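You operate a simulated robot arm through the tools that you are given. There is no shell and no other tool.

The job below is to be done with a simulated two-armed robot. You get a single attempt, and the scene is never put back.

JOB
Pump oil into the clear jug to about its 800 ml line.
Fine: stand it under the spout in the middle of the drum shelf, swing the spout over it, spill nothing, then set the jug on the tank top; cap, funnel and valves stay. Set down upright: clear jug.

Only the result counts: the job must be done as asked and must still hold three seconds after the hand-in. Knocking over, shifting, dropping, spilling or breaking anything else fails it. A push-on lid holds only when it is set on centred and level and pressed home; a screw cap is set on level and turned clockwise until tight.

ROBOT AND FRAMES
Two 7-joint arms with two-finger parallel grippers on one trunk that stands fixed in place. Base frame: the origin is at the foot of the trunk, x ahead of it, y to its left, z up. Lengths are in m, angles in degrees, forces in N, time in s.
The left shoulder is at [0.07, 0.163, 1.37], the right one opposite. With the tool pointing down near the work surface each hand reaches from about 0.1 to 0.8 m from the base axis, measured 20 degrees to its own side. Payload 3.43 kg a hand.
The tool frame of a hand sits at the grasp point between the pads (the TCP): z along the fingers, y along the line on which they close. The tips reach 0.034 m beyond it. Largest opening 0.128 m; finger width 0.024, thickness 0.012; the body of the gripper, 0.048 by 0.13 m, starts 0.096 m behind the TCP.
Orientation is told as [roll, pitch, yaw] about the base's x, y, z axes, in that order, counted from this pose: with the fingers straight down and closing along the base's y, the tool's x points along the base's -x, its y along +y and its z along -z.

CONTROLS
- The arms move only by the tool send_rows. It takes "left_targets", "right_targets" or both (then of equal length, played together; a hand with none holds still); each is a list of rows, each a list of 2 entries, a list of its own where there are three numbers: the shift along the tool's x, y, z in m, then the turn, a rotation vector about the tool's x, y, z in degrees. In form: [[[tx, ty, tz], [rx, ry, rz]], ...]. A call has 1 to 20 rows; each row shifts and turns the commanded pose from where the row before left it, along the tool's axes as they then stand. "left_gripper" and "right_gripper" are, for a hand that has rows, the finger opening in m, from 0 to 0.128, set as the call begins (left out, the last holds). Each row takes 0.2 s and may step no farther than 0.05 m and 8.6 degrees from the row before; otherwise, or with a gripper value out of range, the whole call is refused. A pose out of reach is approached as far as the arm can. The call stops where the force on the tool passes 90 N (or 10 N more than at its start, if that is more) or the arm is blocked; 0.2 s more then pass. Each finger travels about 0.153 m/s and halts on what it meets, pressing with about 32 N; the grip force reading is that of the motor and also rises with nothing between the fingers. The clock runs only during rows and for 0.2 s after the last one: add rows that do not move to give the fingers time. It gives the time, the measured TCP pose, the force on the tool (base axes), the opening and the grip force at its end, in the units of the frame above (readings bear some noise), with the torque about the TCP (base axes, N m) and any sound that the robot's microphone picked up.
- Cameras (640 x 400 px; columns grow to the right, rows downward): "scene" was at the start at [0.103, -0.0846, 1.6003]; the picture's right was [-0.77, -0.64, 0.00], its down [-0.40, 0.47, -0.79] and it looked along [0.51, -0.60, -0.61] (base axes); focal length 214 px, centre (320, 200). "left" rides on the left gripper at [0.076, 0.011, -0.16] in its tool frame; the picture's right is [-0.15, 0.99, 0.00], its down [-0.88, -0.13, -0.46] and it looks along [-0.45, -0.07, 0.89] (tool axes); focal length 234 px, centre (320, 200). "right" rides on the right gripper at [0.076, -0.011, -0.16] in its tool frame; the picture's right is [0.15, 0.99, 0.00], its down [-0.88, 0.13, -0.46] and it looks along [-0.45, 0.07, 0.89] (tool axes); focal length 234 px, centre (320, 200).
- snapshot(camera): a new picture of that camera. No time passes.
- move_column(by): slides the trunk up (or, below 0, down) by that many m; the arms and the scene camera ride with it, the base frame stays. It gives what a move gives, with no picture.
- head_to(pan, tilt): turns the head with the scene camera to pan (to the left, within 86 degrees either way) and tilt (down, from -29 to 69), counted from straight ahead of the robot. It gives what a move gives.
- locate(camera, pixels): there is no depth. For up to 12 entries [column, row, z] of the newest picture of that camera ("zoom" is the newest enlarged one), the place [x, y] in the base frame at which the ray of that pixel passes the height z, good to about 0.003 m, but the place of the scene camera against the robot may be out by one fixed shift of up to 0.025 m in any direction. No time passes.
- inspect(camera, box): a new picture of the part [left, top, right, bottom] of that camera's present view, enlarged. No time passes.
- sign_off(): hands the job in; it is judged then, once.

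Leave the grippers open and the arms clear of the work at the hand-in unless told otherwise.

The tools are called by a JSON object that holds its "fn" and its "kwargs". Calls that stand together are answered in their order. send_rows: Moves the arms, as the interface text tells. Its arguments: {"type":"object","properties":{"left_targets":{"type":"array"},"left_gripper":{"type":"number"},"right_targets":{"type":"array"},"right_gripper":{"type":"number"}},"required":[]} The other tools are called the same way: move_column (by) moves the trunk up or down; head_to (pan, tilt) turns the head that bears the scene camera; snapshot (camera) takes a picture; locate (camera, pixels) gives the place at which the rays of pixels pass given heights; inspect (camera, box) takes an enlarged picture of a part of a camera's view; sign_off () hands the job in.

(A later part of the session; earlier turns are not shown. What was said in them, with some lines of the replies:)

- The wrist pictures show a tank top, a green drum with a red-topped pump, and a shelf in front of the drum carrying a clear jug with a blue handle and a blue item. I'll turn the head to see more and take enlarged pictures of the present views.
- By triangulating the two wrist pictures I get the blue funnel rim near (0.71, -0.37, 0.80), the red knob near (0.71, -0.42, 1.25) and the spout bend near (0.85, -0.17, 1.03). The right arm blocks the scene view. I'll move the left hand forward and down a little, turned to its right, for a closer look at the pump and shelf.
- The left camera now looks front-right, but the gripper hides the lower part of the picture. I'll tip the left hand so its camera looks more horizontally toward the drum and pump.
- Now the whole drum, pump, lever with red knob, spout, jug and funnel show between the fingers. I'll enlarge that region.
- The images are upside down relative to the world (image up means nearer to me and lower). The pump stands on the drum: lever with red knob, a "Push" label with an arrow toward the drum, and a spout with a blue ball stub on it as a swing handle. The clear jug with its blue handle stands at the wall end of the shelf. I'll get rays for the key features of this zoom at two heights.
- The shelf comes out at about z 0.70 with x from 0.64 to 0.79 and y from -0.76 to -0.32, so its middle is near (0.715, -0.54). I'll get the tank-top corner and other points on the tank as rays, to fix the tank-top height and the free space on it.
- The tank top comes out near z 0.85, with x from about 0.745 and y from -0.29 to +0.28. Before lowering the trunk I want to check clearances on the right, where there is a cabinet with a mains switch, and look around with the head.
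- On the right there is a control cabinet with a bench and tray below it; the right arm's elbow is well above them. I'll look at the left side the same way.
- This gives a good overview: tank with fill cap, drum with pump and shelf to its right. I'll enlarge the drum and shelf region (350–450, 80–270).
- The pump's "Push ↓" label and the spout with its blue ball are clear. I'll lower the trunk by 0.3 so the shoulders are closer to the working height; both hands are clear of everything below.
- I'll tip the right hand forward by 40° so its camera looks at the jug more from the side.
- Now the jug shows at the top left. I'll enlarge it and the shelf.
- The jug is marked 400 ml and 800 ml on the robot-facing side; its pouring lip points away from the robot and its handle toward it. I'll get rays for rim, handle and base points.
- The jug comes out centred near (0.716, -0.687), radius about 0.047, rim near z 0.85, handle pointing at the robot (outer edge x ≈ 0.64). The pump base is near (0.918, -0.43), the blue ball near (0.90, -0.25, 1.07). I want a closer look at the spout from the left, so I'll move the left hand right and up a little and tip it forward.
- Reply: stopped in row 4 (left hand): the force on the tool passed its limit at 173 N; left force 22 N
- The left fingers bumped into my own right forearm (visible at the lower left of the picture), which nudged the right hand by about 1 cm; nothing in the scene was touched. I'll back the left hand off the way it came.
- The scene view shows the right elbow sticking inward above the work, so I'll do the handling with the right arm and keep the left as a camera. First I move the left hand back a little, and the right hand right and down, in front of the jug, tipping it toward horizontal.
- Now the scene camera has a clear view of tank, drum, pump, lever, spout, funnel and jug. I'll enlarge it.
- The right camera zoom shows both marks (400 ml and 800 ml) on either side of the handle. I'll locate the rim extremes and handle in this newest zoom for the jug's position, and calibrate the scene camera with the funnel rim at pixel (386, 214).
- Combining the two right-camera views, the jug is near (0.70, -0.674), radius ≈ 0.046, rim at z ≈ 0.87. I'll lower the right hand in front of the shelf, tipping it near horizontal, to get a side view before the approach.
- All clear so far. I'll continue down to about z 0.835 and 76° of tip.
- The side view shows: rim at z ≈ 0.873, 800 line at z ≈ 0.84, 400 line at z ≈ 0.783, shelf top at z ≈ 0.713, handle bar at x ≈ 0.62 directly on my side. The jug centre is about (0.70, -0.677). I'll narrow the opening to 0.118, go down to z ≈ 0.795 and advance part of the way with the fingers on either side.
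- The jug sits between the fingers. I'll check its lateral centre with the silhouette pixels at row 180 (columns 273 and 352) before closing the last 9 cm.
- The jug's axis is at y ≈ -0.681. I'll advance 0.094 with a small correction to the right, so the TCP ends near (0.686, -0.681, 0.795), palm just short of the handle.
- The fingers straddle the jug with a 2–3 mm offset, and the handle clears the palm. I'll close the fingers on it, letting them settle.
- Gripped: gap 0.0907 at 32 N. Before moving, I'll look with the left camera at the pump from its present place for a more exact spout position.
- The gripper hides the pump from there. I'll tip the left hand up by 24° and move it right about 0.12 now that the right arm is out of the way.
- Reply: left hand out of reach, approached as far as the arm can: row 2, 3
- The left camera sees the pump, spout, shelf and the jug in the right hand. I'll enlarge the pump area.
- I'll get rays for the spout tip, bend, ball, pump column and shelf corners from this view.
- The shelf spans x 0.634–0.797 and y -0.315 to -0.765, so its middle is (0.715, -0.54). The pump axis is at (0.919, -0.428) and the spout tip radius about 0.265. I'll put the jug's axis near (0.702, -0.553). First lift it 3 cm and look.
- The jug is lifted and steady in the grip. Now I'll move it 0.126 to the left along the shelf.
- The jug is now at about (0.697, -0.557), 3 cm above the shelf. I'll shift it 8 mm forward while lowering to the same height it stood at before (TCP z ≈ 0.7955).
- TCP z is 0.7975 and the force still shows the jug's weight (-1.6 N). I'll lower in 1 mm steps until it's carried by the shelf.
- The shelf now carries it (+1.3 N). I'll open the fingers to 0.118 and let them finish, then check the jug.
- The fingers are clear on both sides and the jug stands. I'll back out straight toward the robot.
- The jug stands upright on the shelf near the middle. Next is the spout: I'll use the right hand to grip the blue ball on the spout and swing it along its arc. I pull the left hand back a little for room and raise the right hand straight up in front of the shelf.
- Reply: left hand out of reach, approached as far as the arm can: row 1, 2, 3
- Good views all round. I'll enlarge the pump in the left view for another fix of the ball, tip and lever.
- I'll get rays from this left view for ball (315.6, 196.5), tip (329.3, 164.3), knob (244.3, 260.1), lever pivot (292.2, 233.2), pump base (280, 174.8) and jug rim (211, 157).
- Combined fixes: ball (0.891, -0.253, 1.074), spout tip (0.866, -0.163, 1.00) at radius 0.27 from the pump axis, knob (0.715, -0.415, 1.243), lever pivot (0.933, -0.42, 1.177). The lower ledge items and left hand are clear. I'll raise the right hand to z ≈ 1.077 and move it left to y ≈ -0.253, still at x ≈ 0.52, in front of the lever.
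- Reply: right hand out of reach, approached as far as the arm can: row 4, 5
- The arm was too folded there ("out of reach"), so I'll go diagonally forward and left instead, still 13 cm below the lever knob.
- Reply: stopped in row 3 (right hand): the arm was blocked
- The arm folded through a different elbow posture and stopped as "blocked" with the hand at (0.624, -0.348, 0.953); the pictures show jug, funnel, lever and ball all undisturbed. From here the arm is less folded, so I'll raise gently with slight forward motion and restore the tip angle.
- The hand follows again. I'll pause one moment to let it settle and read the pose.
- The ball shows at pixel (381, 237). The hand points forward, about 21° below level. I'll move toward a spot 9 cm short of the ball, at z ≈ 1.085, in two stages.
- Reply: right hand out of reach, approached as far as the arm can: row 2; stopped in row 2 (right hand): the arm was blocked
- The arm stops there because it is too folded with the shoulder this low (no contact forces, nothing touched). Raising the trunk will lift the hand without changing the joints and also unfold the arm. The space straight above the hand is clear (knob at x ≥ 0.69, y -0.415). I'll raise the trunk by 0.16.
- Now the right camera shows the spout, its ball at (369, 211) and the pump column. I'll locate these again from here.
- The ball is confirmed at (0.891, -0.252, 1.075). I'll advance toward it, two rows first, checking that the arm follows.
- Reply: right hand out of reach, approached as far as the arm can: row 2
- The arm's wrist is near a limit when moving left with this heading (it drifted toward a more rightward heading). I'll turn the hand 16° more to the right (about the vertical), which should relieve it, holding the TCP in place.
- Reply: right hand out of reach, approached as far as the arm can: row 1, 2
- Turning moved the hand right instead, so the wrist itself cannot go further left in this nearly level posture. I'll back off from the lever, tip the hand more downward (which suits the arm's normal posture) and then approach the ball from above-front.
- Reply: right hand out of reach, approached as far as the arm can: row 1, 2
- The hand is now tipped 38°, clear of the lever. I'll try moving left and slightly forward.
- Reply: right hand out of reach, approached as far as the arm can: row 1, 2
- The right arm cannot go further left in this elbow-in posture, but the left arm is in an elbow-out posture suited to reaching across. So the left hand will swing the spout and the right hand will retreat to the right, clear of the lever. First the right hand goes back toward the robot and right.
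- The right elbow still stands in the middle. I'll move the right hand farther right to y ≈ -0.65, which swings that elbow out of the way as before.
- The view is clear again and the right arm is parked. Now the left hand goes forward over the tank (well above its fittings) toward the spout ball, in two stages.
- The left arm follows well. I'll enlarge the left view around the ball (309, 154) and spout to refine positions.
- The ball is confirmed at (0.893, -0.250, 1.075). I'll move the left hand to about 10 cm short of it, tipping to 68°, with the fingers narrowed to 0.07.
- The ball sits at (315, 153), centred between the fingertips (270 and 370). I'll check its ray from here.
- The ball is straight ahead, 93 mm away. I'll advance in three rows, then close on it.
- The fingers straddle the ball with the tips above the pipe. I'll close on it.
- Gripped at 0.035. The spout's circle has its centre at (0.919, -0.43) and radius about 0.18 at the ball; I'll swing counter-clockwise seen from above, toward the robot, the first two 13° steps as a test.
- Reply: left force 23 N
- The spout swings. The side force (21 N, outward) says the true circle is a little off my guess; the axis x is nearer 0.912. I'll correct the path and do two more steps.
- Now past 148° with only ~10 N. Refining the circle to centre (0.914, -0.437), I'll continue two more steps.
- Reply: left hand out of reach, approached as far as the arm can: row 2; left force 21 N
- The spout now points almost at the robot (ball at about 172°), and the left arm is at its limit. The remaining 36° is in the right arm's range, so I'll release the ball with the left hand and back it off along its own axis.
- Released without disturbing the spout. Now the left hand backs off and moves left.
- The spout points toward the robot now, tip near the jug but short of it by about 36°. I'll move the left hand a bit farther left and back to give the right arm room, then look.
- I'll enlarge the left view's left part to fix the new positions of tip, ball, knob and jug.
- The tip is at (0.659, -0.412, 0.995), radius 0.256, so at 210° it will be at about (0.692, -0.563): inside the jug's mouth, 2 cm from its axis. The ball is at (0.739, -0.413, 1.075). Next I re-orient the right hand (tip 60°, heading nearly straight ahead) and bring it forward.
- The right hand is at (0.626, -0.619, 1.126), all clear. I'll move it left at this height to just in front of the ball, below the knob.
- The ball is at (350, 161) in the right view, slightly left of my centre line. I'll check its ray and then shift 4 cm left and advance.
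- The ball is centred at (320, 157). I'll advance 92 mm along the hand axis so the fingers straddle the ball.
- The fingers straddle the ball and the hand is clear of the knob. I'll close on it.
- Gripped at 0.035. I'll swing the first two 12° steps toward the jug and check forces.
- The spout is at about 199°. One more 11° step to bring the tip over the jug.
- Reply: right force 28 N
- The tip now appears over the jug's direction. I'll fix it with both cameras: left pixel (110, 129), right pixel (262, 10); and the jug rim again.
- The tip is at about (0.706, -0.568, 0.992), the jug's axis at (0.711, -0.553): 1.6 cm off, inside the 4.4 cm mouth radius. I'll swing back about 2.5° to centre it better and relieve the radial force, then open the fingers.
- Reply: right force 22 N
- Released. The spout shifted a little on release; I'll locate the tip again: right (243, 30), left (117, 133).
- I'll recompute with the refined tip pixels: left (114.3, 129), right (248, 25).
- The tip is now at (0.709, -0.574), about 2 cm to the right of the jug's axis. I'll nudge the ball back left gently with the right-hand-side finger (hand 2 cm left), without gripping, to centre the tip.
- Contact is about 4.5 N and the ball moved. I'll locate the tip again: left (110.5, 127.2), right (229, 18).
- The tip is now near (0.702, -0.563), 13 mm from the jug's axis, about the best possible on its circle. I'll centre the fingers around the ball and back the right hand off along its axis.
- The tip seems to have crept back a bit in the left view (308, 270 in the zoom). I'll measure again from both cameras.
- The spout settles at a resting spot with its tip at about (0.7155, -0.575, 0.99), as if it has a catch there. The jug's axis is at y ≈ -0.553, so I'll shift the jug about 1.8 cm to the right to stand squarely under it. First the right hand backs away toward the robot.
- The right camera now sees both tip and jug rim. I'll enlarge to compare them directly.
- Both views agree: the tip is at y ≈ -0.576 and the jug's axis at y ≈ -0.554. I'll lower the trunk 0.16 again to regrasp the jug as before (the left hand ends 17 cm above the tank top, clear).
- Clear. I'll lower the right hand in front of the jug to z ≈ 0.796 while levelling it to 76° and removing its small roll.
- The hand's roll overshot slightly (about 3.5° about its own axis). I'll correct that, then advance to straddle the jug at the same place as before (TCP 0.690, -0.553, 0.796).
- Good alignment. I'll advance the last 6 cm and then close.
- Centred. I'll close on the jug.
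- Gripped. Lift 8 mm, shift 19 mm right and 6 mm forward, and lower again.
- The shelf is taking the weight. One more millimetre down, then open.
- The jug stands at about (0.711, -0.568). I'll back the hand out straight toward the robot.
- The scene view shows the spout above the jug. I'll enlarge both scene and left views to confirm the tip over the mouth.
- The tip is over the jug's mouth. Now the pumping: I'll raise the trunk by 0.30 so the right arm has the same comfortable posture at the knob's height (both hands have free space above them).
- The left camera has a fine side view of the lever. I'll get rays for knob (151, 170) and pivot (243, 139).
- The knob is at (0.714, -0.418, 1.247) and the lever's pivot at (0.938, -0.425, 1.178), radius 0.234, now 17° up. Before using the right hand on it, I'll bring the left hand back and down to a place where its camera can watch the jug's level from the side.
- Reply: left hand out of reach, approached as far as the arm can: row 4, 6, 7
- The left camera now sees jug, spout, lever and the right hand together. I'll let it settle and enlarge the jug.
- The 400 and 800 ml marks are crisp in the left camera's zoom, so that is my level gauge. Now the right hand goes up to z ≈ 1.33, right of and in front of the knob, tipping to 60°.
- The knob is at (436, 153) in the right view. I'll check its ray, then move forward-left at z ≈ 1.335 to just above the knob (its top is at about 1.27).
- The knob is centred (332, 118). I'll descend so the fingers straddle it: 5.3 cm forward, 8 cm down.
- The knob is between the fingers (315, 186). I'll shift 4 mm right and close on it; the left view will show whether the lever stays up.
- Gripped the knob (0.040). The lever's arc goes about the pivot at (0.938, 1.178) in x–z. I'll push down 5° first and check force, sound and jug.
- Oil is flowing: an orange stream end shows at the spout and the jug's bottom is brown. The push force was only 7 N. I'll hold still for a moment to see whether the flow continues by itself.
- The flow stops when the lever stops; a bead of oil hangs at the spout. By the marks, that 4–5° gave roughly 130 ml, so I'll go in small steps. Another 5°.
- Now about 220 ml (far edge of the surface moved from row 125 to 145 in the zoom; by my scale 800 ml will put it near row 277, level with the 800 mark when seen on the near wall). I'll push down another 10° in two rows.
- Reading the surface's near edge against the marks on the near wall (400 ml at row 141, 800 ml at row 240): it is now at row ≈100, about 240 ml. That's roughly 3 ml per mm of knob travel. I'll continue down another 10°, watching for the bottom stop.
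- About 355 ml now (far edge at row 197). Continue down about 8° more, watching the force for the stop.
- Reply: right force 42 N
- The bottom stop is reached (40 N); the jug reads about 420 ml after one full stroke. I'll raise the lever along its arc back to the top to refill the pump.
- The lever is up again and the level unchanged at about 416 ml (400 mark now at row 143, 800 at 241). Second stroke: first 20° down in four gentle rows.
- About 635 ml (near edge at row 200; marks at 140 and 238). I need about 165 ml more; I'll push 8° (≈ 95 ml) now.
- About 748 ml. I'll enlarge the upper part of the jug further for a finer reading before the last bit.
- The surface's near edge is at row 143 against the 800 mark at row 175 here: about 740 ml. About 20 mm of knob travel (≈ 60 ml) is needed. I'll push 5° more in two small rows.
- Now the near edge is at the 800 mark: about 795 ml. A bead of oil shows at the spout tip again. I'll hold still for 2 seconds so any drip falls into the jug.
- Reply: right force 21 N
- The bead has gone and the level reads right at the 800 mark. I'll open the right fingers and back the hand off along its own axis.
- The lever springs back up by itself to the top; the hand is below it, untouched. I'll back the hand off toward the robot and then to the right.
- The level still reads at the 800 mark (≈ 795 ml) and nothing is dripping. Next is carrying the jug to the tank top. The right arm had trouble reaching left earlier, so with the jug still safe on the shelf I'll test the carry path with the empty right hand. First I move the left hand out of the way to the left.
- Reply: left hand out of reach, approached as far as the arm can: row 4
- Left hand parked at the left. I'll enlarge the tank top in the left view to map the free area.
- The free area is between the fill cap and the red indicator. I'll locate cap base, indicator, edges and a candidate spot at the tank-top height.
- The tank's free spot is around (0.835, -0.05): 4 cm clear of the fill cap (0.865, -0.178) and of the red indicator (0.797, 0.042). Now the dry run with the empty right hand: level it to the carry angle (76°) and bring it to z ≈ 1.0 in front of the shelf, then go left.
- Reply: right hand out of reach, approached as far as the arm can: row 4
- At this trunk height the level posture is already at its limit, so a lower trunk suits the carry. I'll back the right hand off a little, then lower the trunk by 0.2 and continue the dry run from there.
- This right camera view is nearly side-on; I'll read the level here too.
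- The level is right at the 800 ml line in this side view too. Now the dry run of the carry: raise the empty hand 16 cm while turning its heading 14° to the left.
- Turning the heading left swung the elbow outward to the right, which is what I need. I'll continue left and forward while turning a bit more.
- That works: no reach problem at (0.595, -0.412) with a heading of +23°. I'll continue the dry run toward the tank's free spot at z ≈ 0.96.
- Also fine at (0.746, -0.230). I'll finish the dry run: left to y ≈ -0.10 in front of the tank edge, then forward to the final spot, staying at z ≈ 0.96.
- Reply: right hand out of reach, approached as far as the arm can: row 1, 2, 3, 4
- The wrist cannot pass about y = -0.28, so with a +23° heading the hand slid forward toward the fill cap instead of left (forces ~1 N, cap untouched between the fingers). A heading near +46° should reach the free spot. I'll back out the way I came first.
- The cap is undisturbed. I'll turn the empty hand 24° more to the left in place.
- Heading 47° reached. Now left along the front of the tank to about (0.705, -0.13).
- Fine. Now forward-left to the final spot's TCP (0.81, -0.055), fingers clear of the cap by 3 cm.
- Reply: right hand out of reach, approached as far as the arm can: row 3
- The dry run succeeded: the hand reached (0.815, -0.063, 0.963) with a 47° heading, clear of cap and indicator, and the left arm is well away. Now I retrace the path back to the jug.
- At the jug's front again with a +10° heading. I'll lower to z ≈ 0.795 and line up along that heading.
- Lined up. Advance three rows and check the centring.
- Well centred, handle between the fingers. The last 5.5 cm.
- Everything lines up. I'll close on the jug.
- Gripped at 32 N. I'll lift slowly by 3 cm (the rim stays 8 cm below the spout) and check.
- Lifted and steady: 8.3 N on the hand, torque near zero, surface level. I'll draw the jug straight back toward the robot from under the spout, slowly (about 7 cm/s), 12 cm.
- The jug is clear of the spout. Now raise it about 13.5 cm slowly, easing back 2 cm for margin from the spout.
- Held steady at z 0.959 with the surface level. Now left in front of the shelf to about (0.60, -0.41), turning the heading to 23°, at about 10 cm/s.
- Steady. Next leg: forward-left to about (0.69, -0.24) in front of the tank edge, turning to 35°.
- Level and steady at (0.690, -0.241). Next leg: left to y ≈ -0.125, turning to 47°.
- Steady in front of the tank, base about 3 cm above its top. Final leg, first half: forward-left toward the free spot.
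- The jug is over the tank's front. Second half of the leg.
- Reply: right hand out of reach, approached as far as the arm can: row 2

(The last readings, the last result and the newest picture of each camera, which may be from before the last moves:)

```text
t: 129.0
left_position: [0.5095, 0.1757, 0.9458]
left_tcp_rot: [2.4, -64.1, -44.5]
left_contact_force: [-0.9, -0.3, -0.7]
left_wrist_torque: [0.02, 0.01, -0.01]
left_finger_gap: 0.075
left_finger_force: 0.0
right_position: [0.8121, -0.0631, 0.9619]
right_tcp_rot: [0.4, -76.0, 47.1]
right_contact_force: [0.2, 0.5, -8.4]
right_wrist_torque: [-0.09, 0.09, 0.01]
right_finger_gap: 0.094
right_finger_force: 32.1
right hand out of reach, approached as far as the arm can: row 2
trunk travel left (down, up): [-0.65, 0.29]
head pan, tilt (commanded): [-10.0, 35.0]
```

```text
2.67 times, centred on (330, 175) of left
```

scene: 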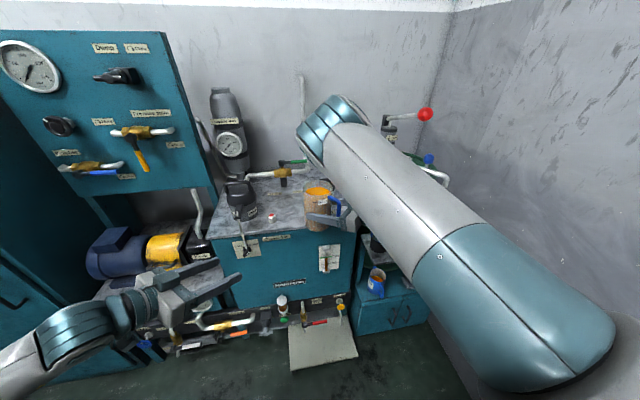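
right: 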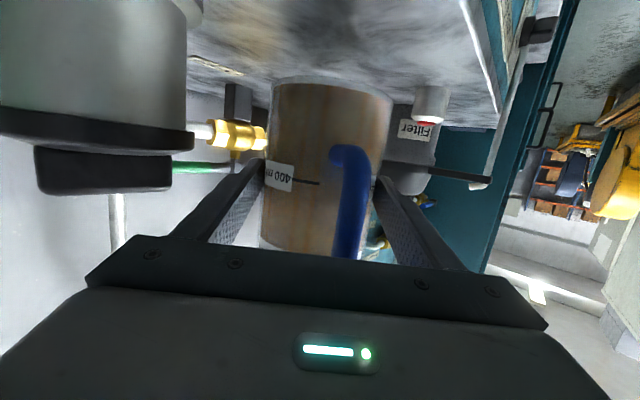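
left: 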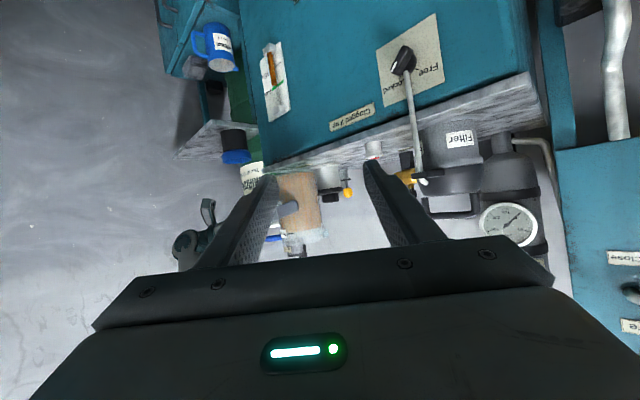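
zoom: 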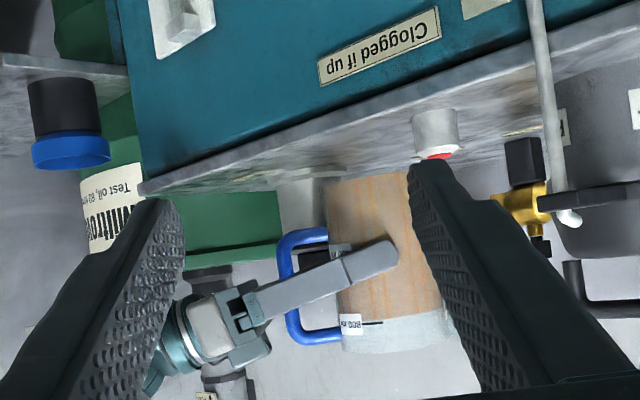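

The jug hovers over the free spot (about (0.823, -0.052)), clear of cap and indicator. I'll lower it straight down 2.2 cm first.

{"fn": "send_rows", "kwargs": {"right_targets": [[[0.0039, 0, 0.001], [0, 0, 0]], [[0.0078, 0, 0.0019], [0, 0, 0]], [[0.0068, 0, 0.0017], [0, 0, 0]], [[0.0029, 0, 0.0007], [0, 0, 0]], [[0, 0, 0], [0, 0, 0]]]}}

{"fn": "inspect", "kwargs": {"camera": "left", "box": [230, 100, 430, 250]}}

{"fn": "snapshot", "kwargs": {"camera": "right"}}

```text
t: 130.2
left_position: [0.5089, 0.1765, 0.9455]
left_tcp_rot: [2.3, -64.2, -44.6]
left_contact_force: [0.5, 0.6, 0.7]
left_wrist_torque: [0.01, -0.01, 0.03]
left_finger_gap: 0.0751
left_finger_force: 0.0
right_position: [0.8124, -0.0618, 0.9416]
right_tcp_rot: [0.3, -76.0, 47.2]
right_contact_force: [0.3, -0.2, -8.1]
right_wrist_torque: [-0.11, 0.1, 0.01]
right_finger_gap: 0.0938
right_finger_force: 32.5
trunk travel left (down, up): [-0.65, 0.29]
head pan, tilt (commanded): [-10.0, 35.0]
```

```text
2.67 times, centred on (330, 175) of left
```

zoom: 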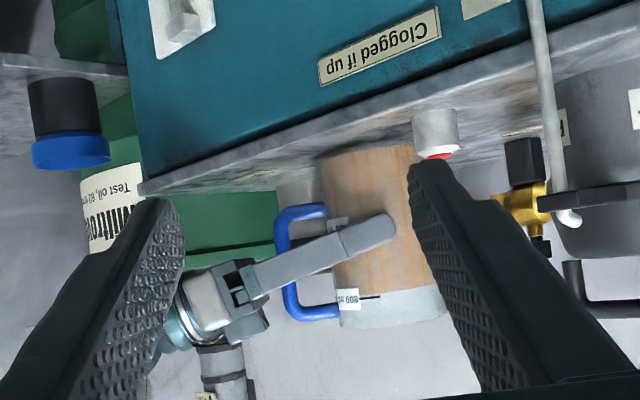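

```text
taken
```

right: 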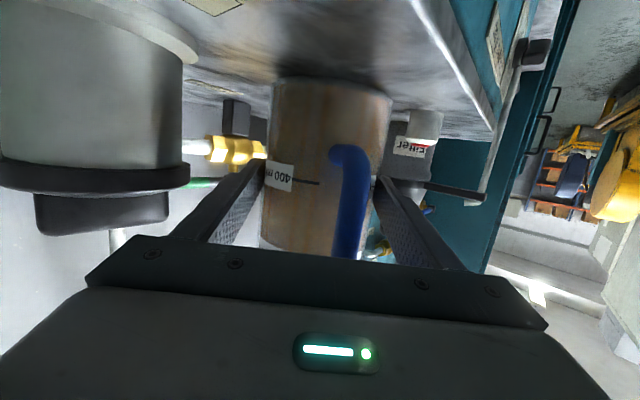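

Still hanging freely at z 0.9416. I'll continue down 5 mm, then in smaller steps.

{"fn": "send_rows", "kwargs": {"right_targets": [[[0.0024, 0, 0.0006], [0, 0, 0]], [[0.0024, 0, 0.0006], [0, 0, 0]], [[0, 0, 0], [0, 0, 0]]]}}

```text
t: 131.0
left_position: [0.5086, 0.1753, 0.9454]
left_tcp_rot: [2.4, -64.3, -44.5]
left_contact_force: [0.4, -0.2, 0.4]
left_wrist_torque: [-0.03, 0.0, -0.02]
left_finger_gap: 0.0747
left_finger_force: 0.1
right_position: [0.8107, -0.0617, 0.9361]
right_tcp_rot: [0.2, -76.0, 47.5]
right_contact_force: [-0.4, 0.1, -4.8]
right_wrist_torque: [-0.05, 0.12, -0.02]
right_finger_gap: 0.0938
right_finger_force: 31.8
trunk travel left (down, up): [-0.65, 0.29]
head pan, tilt (commanded): [-10.0, 35.0]
```

The weight reading drops to 4.8 N: contact begins. Another 1.5 mm.

{"fn": "send_rows", "kwargs": {"right_targets": [[[0.0008, 0, 0.0002], [0, 0, 0]], [[0.0007, 0, 0.0002], [0, 0, 0]], [[0, 0, 0], [0, 0, 0]]]}}

{"fn": "inspect", "kwargs": {"camera": "left", "box": [230, 100, 430, 250]}}

{"fn": "inspect", "kwargs": {"camera": "scene", "box": [240, 140, 380, 250]}}

```text
t: 131.8
left_position: [0.5076, 0.1763, 0.9452]
left_tcp_rot: [2.4, -64.4, -44.6]
left_contact_force: [-0.3, -0.1, -0.4]
left_wrist_torque: [0.01, -0.04, 0.0]
left_finger_gap: 0.0749
left_finger_force: 0.1
right_position: [0.8118, -0.0611, 0.9353]
right_tcp_rot: [-0.2, -76.1, 47.7]
right_contact_force: [2.5, 0.3, 5.0]
right_wrist_torque: [-0.14, 0.03, 0.02]
right_finger_gap: 0.0936
right_finger_force: 32.4
trunk travel left (down, up): [-0.65, 0.29]
head pan, tilt (commanded): [-10.0, 35.0]
```

```text
2.67 times, centred on (330, 175) of left
```

zoom: 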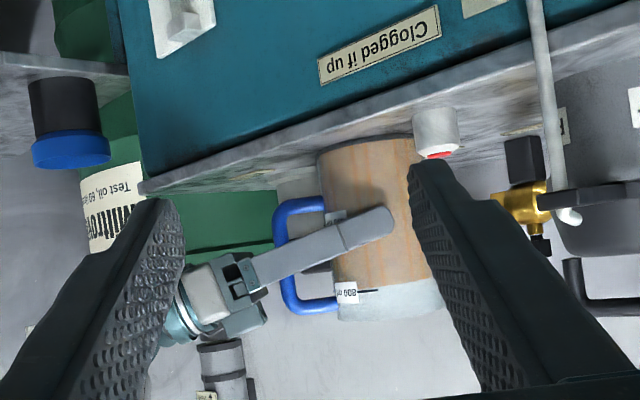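

```text
3.64 times, centred on (310, 195) of scene
```

zoom: 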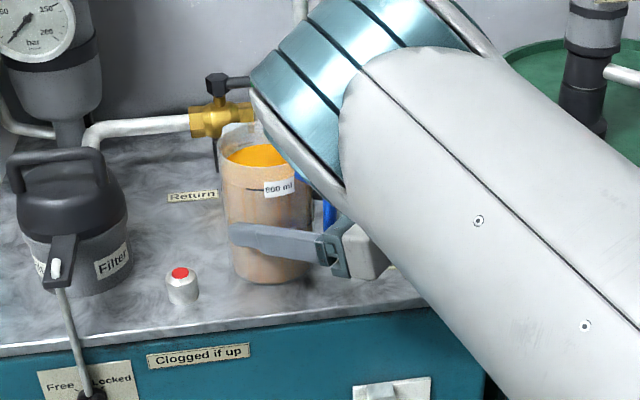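

The tank carries it (+5 N), jug upright. I'll open the fingers to 0.112.

{"fn": "send_rows", "kwargs": {"right_targets": [[[0, 0, 0], [0, 0, 0]], [[0, 0, 0], [0, 0, 0]], [[0, 0, 0], [0, 0, 0]]], "right_gripper": 0.112}}

{"fn": "snapshot", "kwargs": {"camera": "right"}}

{"fn": "inspect", "kwargs": {"camera": "left", "box": [230, 100, 430, 250]}}

```text
t: 132.6
left_position: [0.5085, 0.1763, 0.9451]
left_tcp_rot: [2.4, -64.1, -44.6]
left_contact_force: [-0.6, 1.0, 0.3]
left_wrist_torque: [0.01, 0.0, 0.01]
left_finger_gap: 0.0751
left_finger_force: 0.1
right_position: [0.8106, -0.0612, 0.9348]
right_tcp_rot: [0.1, -76.1, 47.4]
right_contact_force: [-0.1, 0.5, 0.4]
right_wrist_torque: [-0.03, -0.01, 0.01]
right_finger_gap: 0.112
right_finger_force: 0.0
trunk travel left (down, up): [-0.65, 0.29]
head pan, tilt (commanded): [-10.0, 35.0]
```

```text
taken
```

right: 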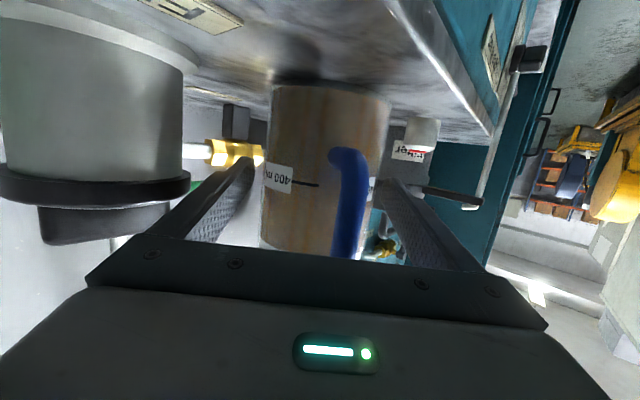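

```text
2.67 times, centred on (330, 175) of left
```

zoom: 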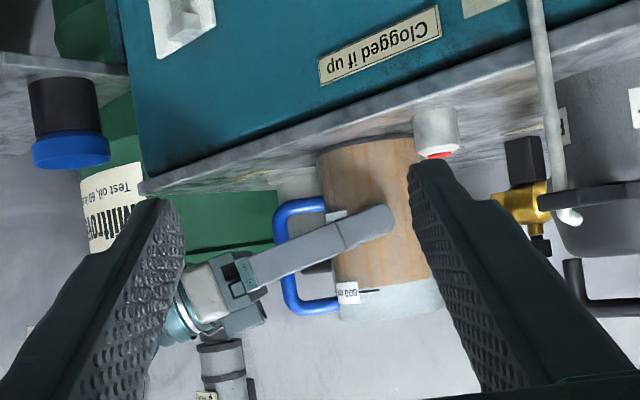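

Released; the jug stands by itself and the forces are zero. I'll back the hand straight out along its heading in small rows (the right finger passes the cap with about 1.5 cm to spare), watching the forces.

{"fn": "send_rows", "kwargs": {"right_targets": [[[0.0049, 0, -0.0195], [0, 0, 0]], [[0.0049, 0, -0.0195], [0, 0, 0]], [[0, 0, 0], [0, 0, 0]]]}}

{"fn": "snapshot", "kwargs": {"camera": "right"}}

{"fn": "inspect", "kwargs": {"camera": "left", "box": [230, 100, 430, 250]}}

```text
t: 133.4
left_position: [0.5084, 0.1755, 0.9458]
left_tcp_rot: [2.4, -64.2, -44.5]
left_contact_force: [0.3, 0.6, -0.3]
left_wrist_torque: [-0.01, 0.04, 0.02]
left_finger_gap: 0.075
left_finger_force: 0.2
right_position: [0.7818, -0.0902, 0.9353]
right_tcp_rot: [0.1, -76.0, 47.5]
right_contact_force: [-1.3, 0.4, -0.5]
right_wrist_torque: [0.02, 0.05, -0.01]
right_finger_gap: 0.1122
right_finger_force: 0.1
trunk travel left (down, up): [-0.65, 0.29]
head pan, tilt (commanded): [-10.0, 35.0]
```

```text
taken
```

right: 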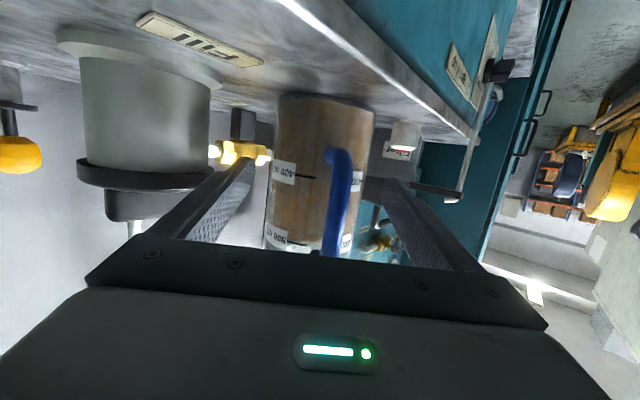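

```text
2.67 times, centred on (330, 175) of left
```

zoom: 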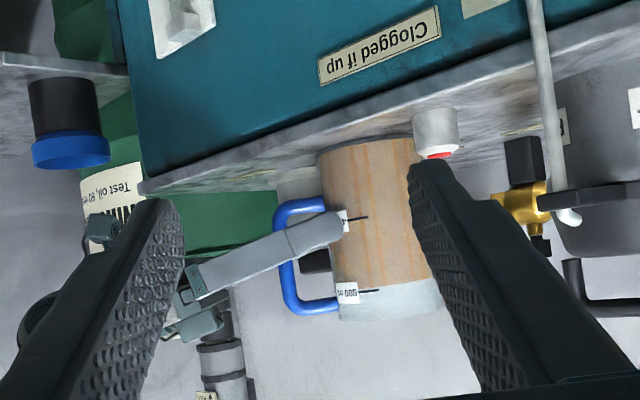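

Clear of the jug. Continue backing out 12 cm.

{"fn": "send_rows", "kwargs": {"right_targets": [[[0.0073, 0, -0.0291], [0, 0, 0]], [[0.0073, 0, -0.0291], [0, 0, 0]], [[0.0073, 0, -0.0291], [0, 0, 0]], [[0.0073, 0, -0.0291], [0, 0, 0]], [[0, 0, 0], [0, 0, 0]]]}}

{"fn": "snapshot", "kwargs": {"camera": "right"}}

{"fn": "snapshot", "kwargs": {"camera": "scene"}}

{"fn": "snapshot", "kwargs": {"camera": "left"}}

```text
t: 134.6
left_position: [0.5073, 0.1768, 0.9452]
left_tcp_rot: [2.4, -64.3, -44.5]
left_contact_force: [0.3, 0.3, 0.6]
left_wrist_torque: [-0.02, 0.0, 0.02]
left_finger_gap: 0.0749
left_finger_force: 0.0
right_position: [0.7018, -0.1807, 0.9341]
right_tcp_rot: [0.1, -76.0, 47.5]
right_contact_force: [-0.2, 0.1, 0.7]
right_wrist_torque: [0.02, 0.03, -0.04]
right_finger_gap: 0.1121
right_finger_force: 0.0
trunk travel left (down, up): [-0.65, 0.29]
head pan, tilt (commanded): [-10.0, 35.0]
```

```text
taken
```

right: 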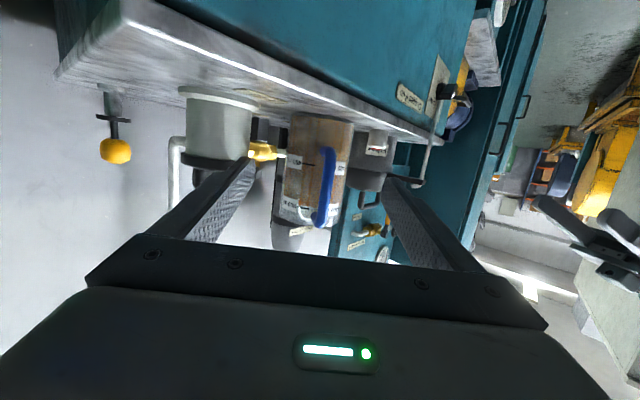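

```text
taken
```

scene: 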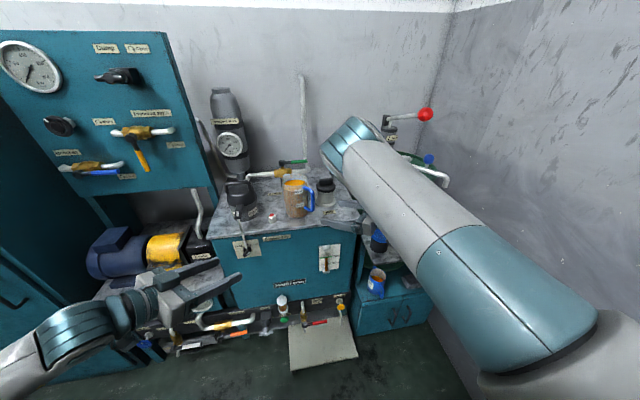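

```text
taken
```

left: 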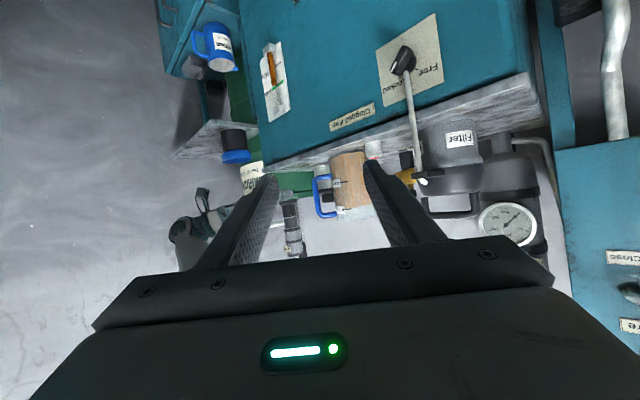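

The jug stands on the tank top between cap and indicator. Now I retract the right hand the way it came, back to the right side.

{"fn": "send_rows", "kwargs": {"right_targets": [[[0.0046, -0.0238, -0.0349], [3.88, 0, 0.97]], [[0.0046, -0.0238, -0.0349], [3.88, 0, 0.97]], [[0.0046, -0.0238, -0.0349], [3.88, 0, 0.97]], [[0.0046, -0.0238, -0.0349], [3.88, 0, 0.97]], [[0.0046, -0.0238, -0.0349], [3.88, 0, 0.97]], [[0.0046, -0.0238, -0.0349], [3.88, 0, 0.97]], [[0.0079, -0.0349, -0.0319], [4.2, 0, 1.05]], [[0.0079, -0.0349, -0.0319], [4.2, 0, 1.05]], [[0.0079, -0.0349, -0.0319], [4.2, 0, 1.05]]]}}

{"fn": "snapshot", "kwargs": {"camera": "scene"}}

{"fn": "snapshot", "kwargs": {"camera": "right"}}

```text
t: 136.6
left_position: [0.5071, 0.1725, 0.9453]
left_tcp_rot: [2.6, -64.3, -44.7]
left_contact_force: [-0.3, 0.9, -0.2]
left_wrist_torque: [0.03, -0.02, 0.01]
left_finger_gap: 0.0751
left_finger_force: 0.0
right_position: [0.5632, -0.5521, 0.9578]
right_tcp_rot: [0.6, -76.0, 9.9]
right_contact_force: [-0.3, 0.3, -0.7]
right_wrist_torque: [0.03, -0.01, 0.0]
right_finger_gap: 0.1118
right_finger_force: 0.0
trunk travel left (down, up): [-0.65, 0.29]
head pan, tilt (commanded): [-10.0, 35.0]
```

```text
taken
```

scene: 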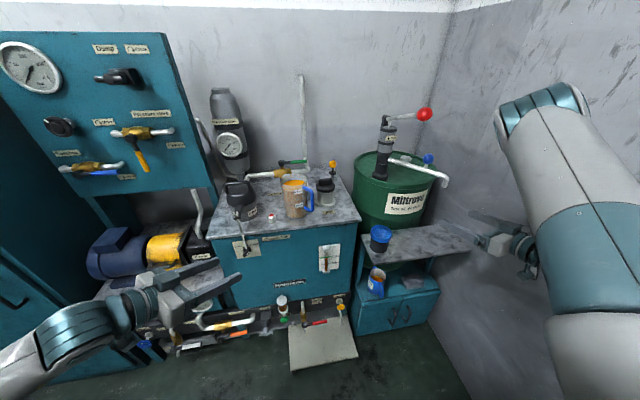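

```text
taken
```

right: 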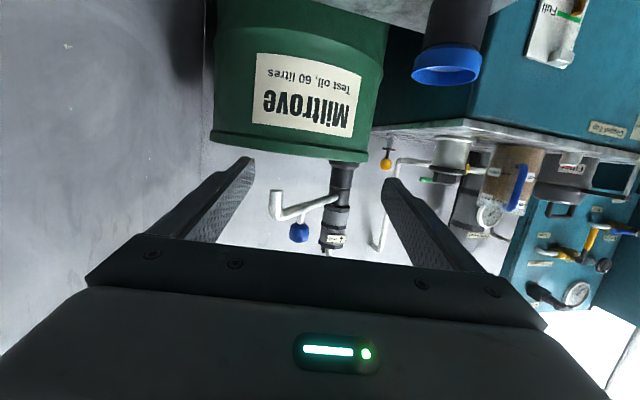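

Both arms are clear of the work. I'll enlarge the tank top and the shelf to check the jug, its level, and that nothing was spilled.

{"fn": "inspect", "kwargs": {"camera": "scene", "box": [240, 150, 370, 250]}}

{"fn": "inspect", "kwargs": {"camera": "scene", "box": [350, 90, 480, 310]}}

{"fn": "inspect", "kwargs": {"camera": "left", "box": [290, 110, 400, 230]}}

{"fn": "inspect", "kwargs": {"camera": "right", "box": [440, 120, 560, 240]}}

```text
4.00 times, centred on (305, 200) of scene
```

zoom: 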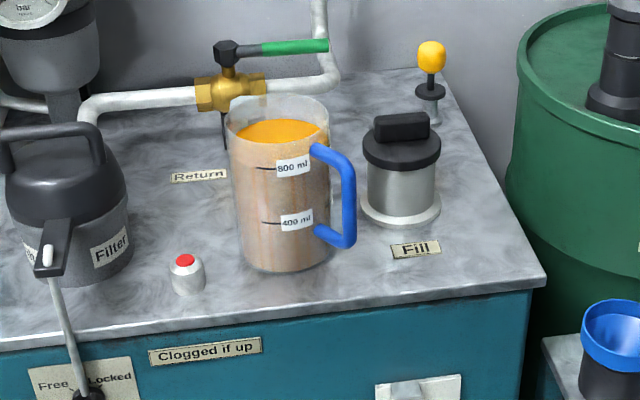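

```text
1.82 times, centred on (415, 200) of scene
```

zoom: 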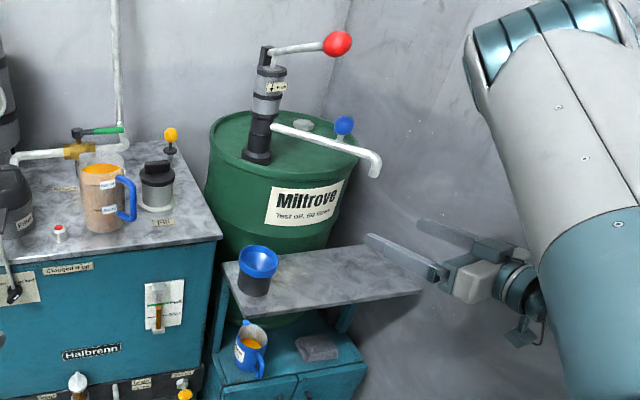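

```text
3.33 times, centred on (345, 170) of left
```

zoom: 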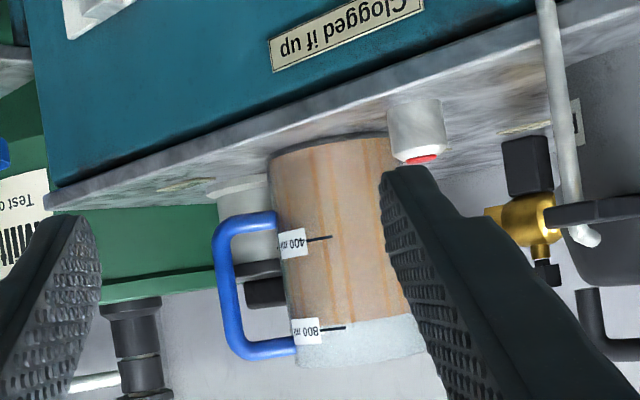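

```text
3.33 times, centred on (500, 180) of right
```

zoom: 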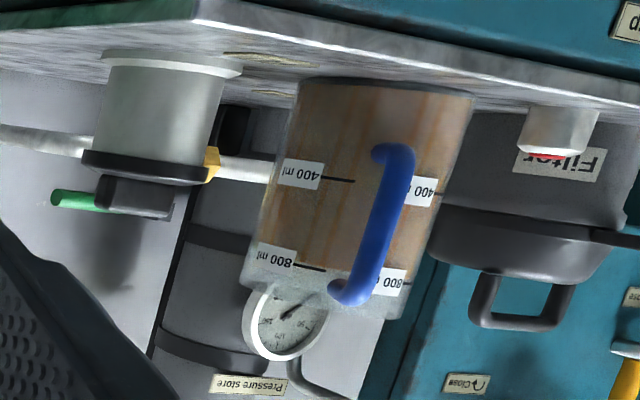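

The jug stands upright on the tank top with the oil at the 800 ml line; cap, funnel, valves, blue jug and indicator are all in place and there is no spill. I'll open both grippers fully and wait a moment.

{"fn": "send_rows", "kwargs": {"left_targets": [[[0, 0, -0.02], [0, 0, 0]], [[0, 0, 0], [0, 0, 0]], [[0, 0, 0], [0, 0, 0]], [[0, 0, 0], [0, 0, 0]], [[0, 0, 0], [0, 0, 0]]], "right_targets": [[[0.004, 0, -0.015], [0, 0, 0]], [[0, 0, 0], [0, 0, 0]], [[0, 0, 0], [0, 0, 0]], [[0, 0, 0], [0, 0, 0]], [[0, 0, 0], [0, 0, 0]]], "left_gripper": 0.128, "right_gripper": 0.128}}

{"fn": "snapshot", "kwargs": {"camera": "scene"}}

{"fn": "inspect", "kwargs": {"camera": "scene", "box": [210, 150, 480, 380]}}

```text
t: 137.8
left_position: [0.5031, 0.1907, 0.9494]
left_tcp_rot: [2.4, -64.3, -44.6]
left_contact_force: [0.4, -0.5, -0.8]
left_wrist_torque: [-0.01, 0.0, 0.02]
left_finger_gap: 0.1281
left_finger_force: 0.1
left hand out of reach, approached as far as the arm can: row 1
right_position: [0.5502, -0.554, 0.9582]
right_tcp_rot: [0.3, -76.0, 10.3]
right_contact_force: [0.2, 0.6, -0.7]
right_wrist_torque: [0.01, -0.01, 0.03]
right_finger_gap: 0.1281
right_finger_force: 0.1
trunk travel left (down, up): [-0.65, 0.29]
head pan, tilt (commanded): [-10.0, 35.0]
```

```text
taken
```

scene: 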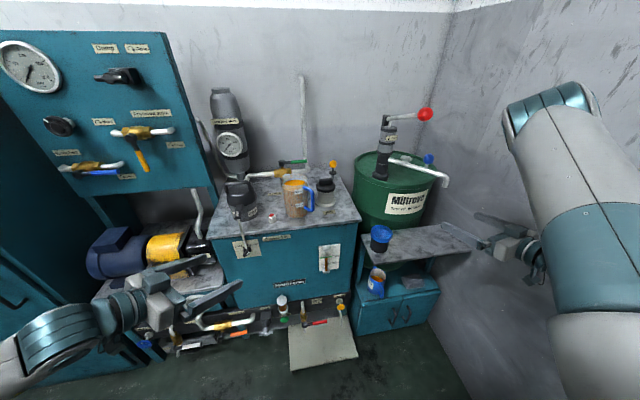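

```text
1.74 times, centred on (345, 265) of scene
```

zoom: 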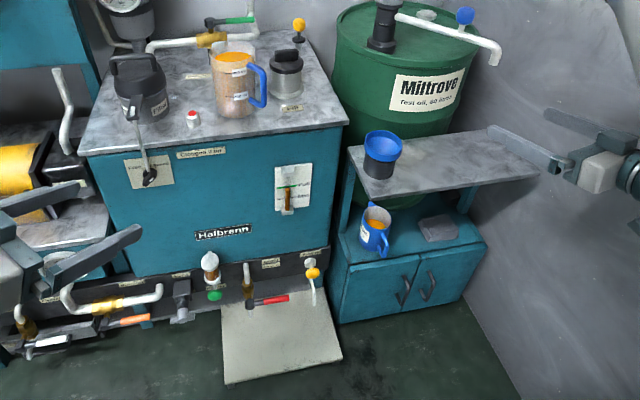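

Final check: the jug stands upright on the tank top at the 800 ml line. The shelf, floor and tank top are clean, the funnel, cap and valves are where they were, and both grippers are open and clear. I'm handing the job in.

{"fn": "sign_off", "kwargs": {}}

```text
The job is handed in.
```

I pumped about 795 ml of oil into the clear jug, which is at its 800 ml line as near as I could read it. The jug now stands upright on the tank top, between the fill cap and the red indicator. I have handed the job in and have no verdict back yet.

- **Spill:** I saw no oil on the shelf, floor or tank top in the final pictures.
- **Filling spot:** The spout settled with its tip about 3.5 cm to the right of the shelf's exact middle. I stood the jug under the tip there, so it was filled slightly off-centre.
- **Left in place:** The fill cap, funnel, valves and blue jug look unmoved. The pump lever sprang back up by itself.
- **Spout:** I left it over the drum shelf and did not swing it back over the tank.
- **Bumps:** My left fingers knocked my own right forearm once early on. In the test run with the right hand empty, its fingers came to either side of the fill cap. Contact forces stayed near zero and the cap did not move.

Both grippers are open and both arms are clear of the work.
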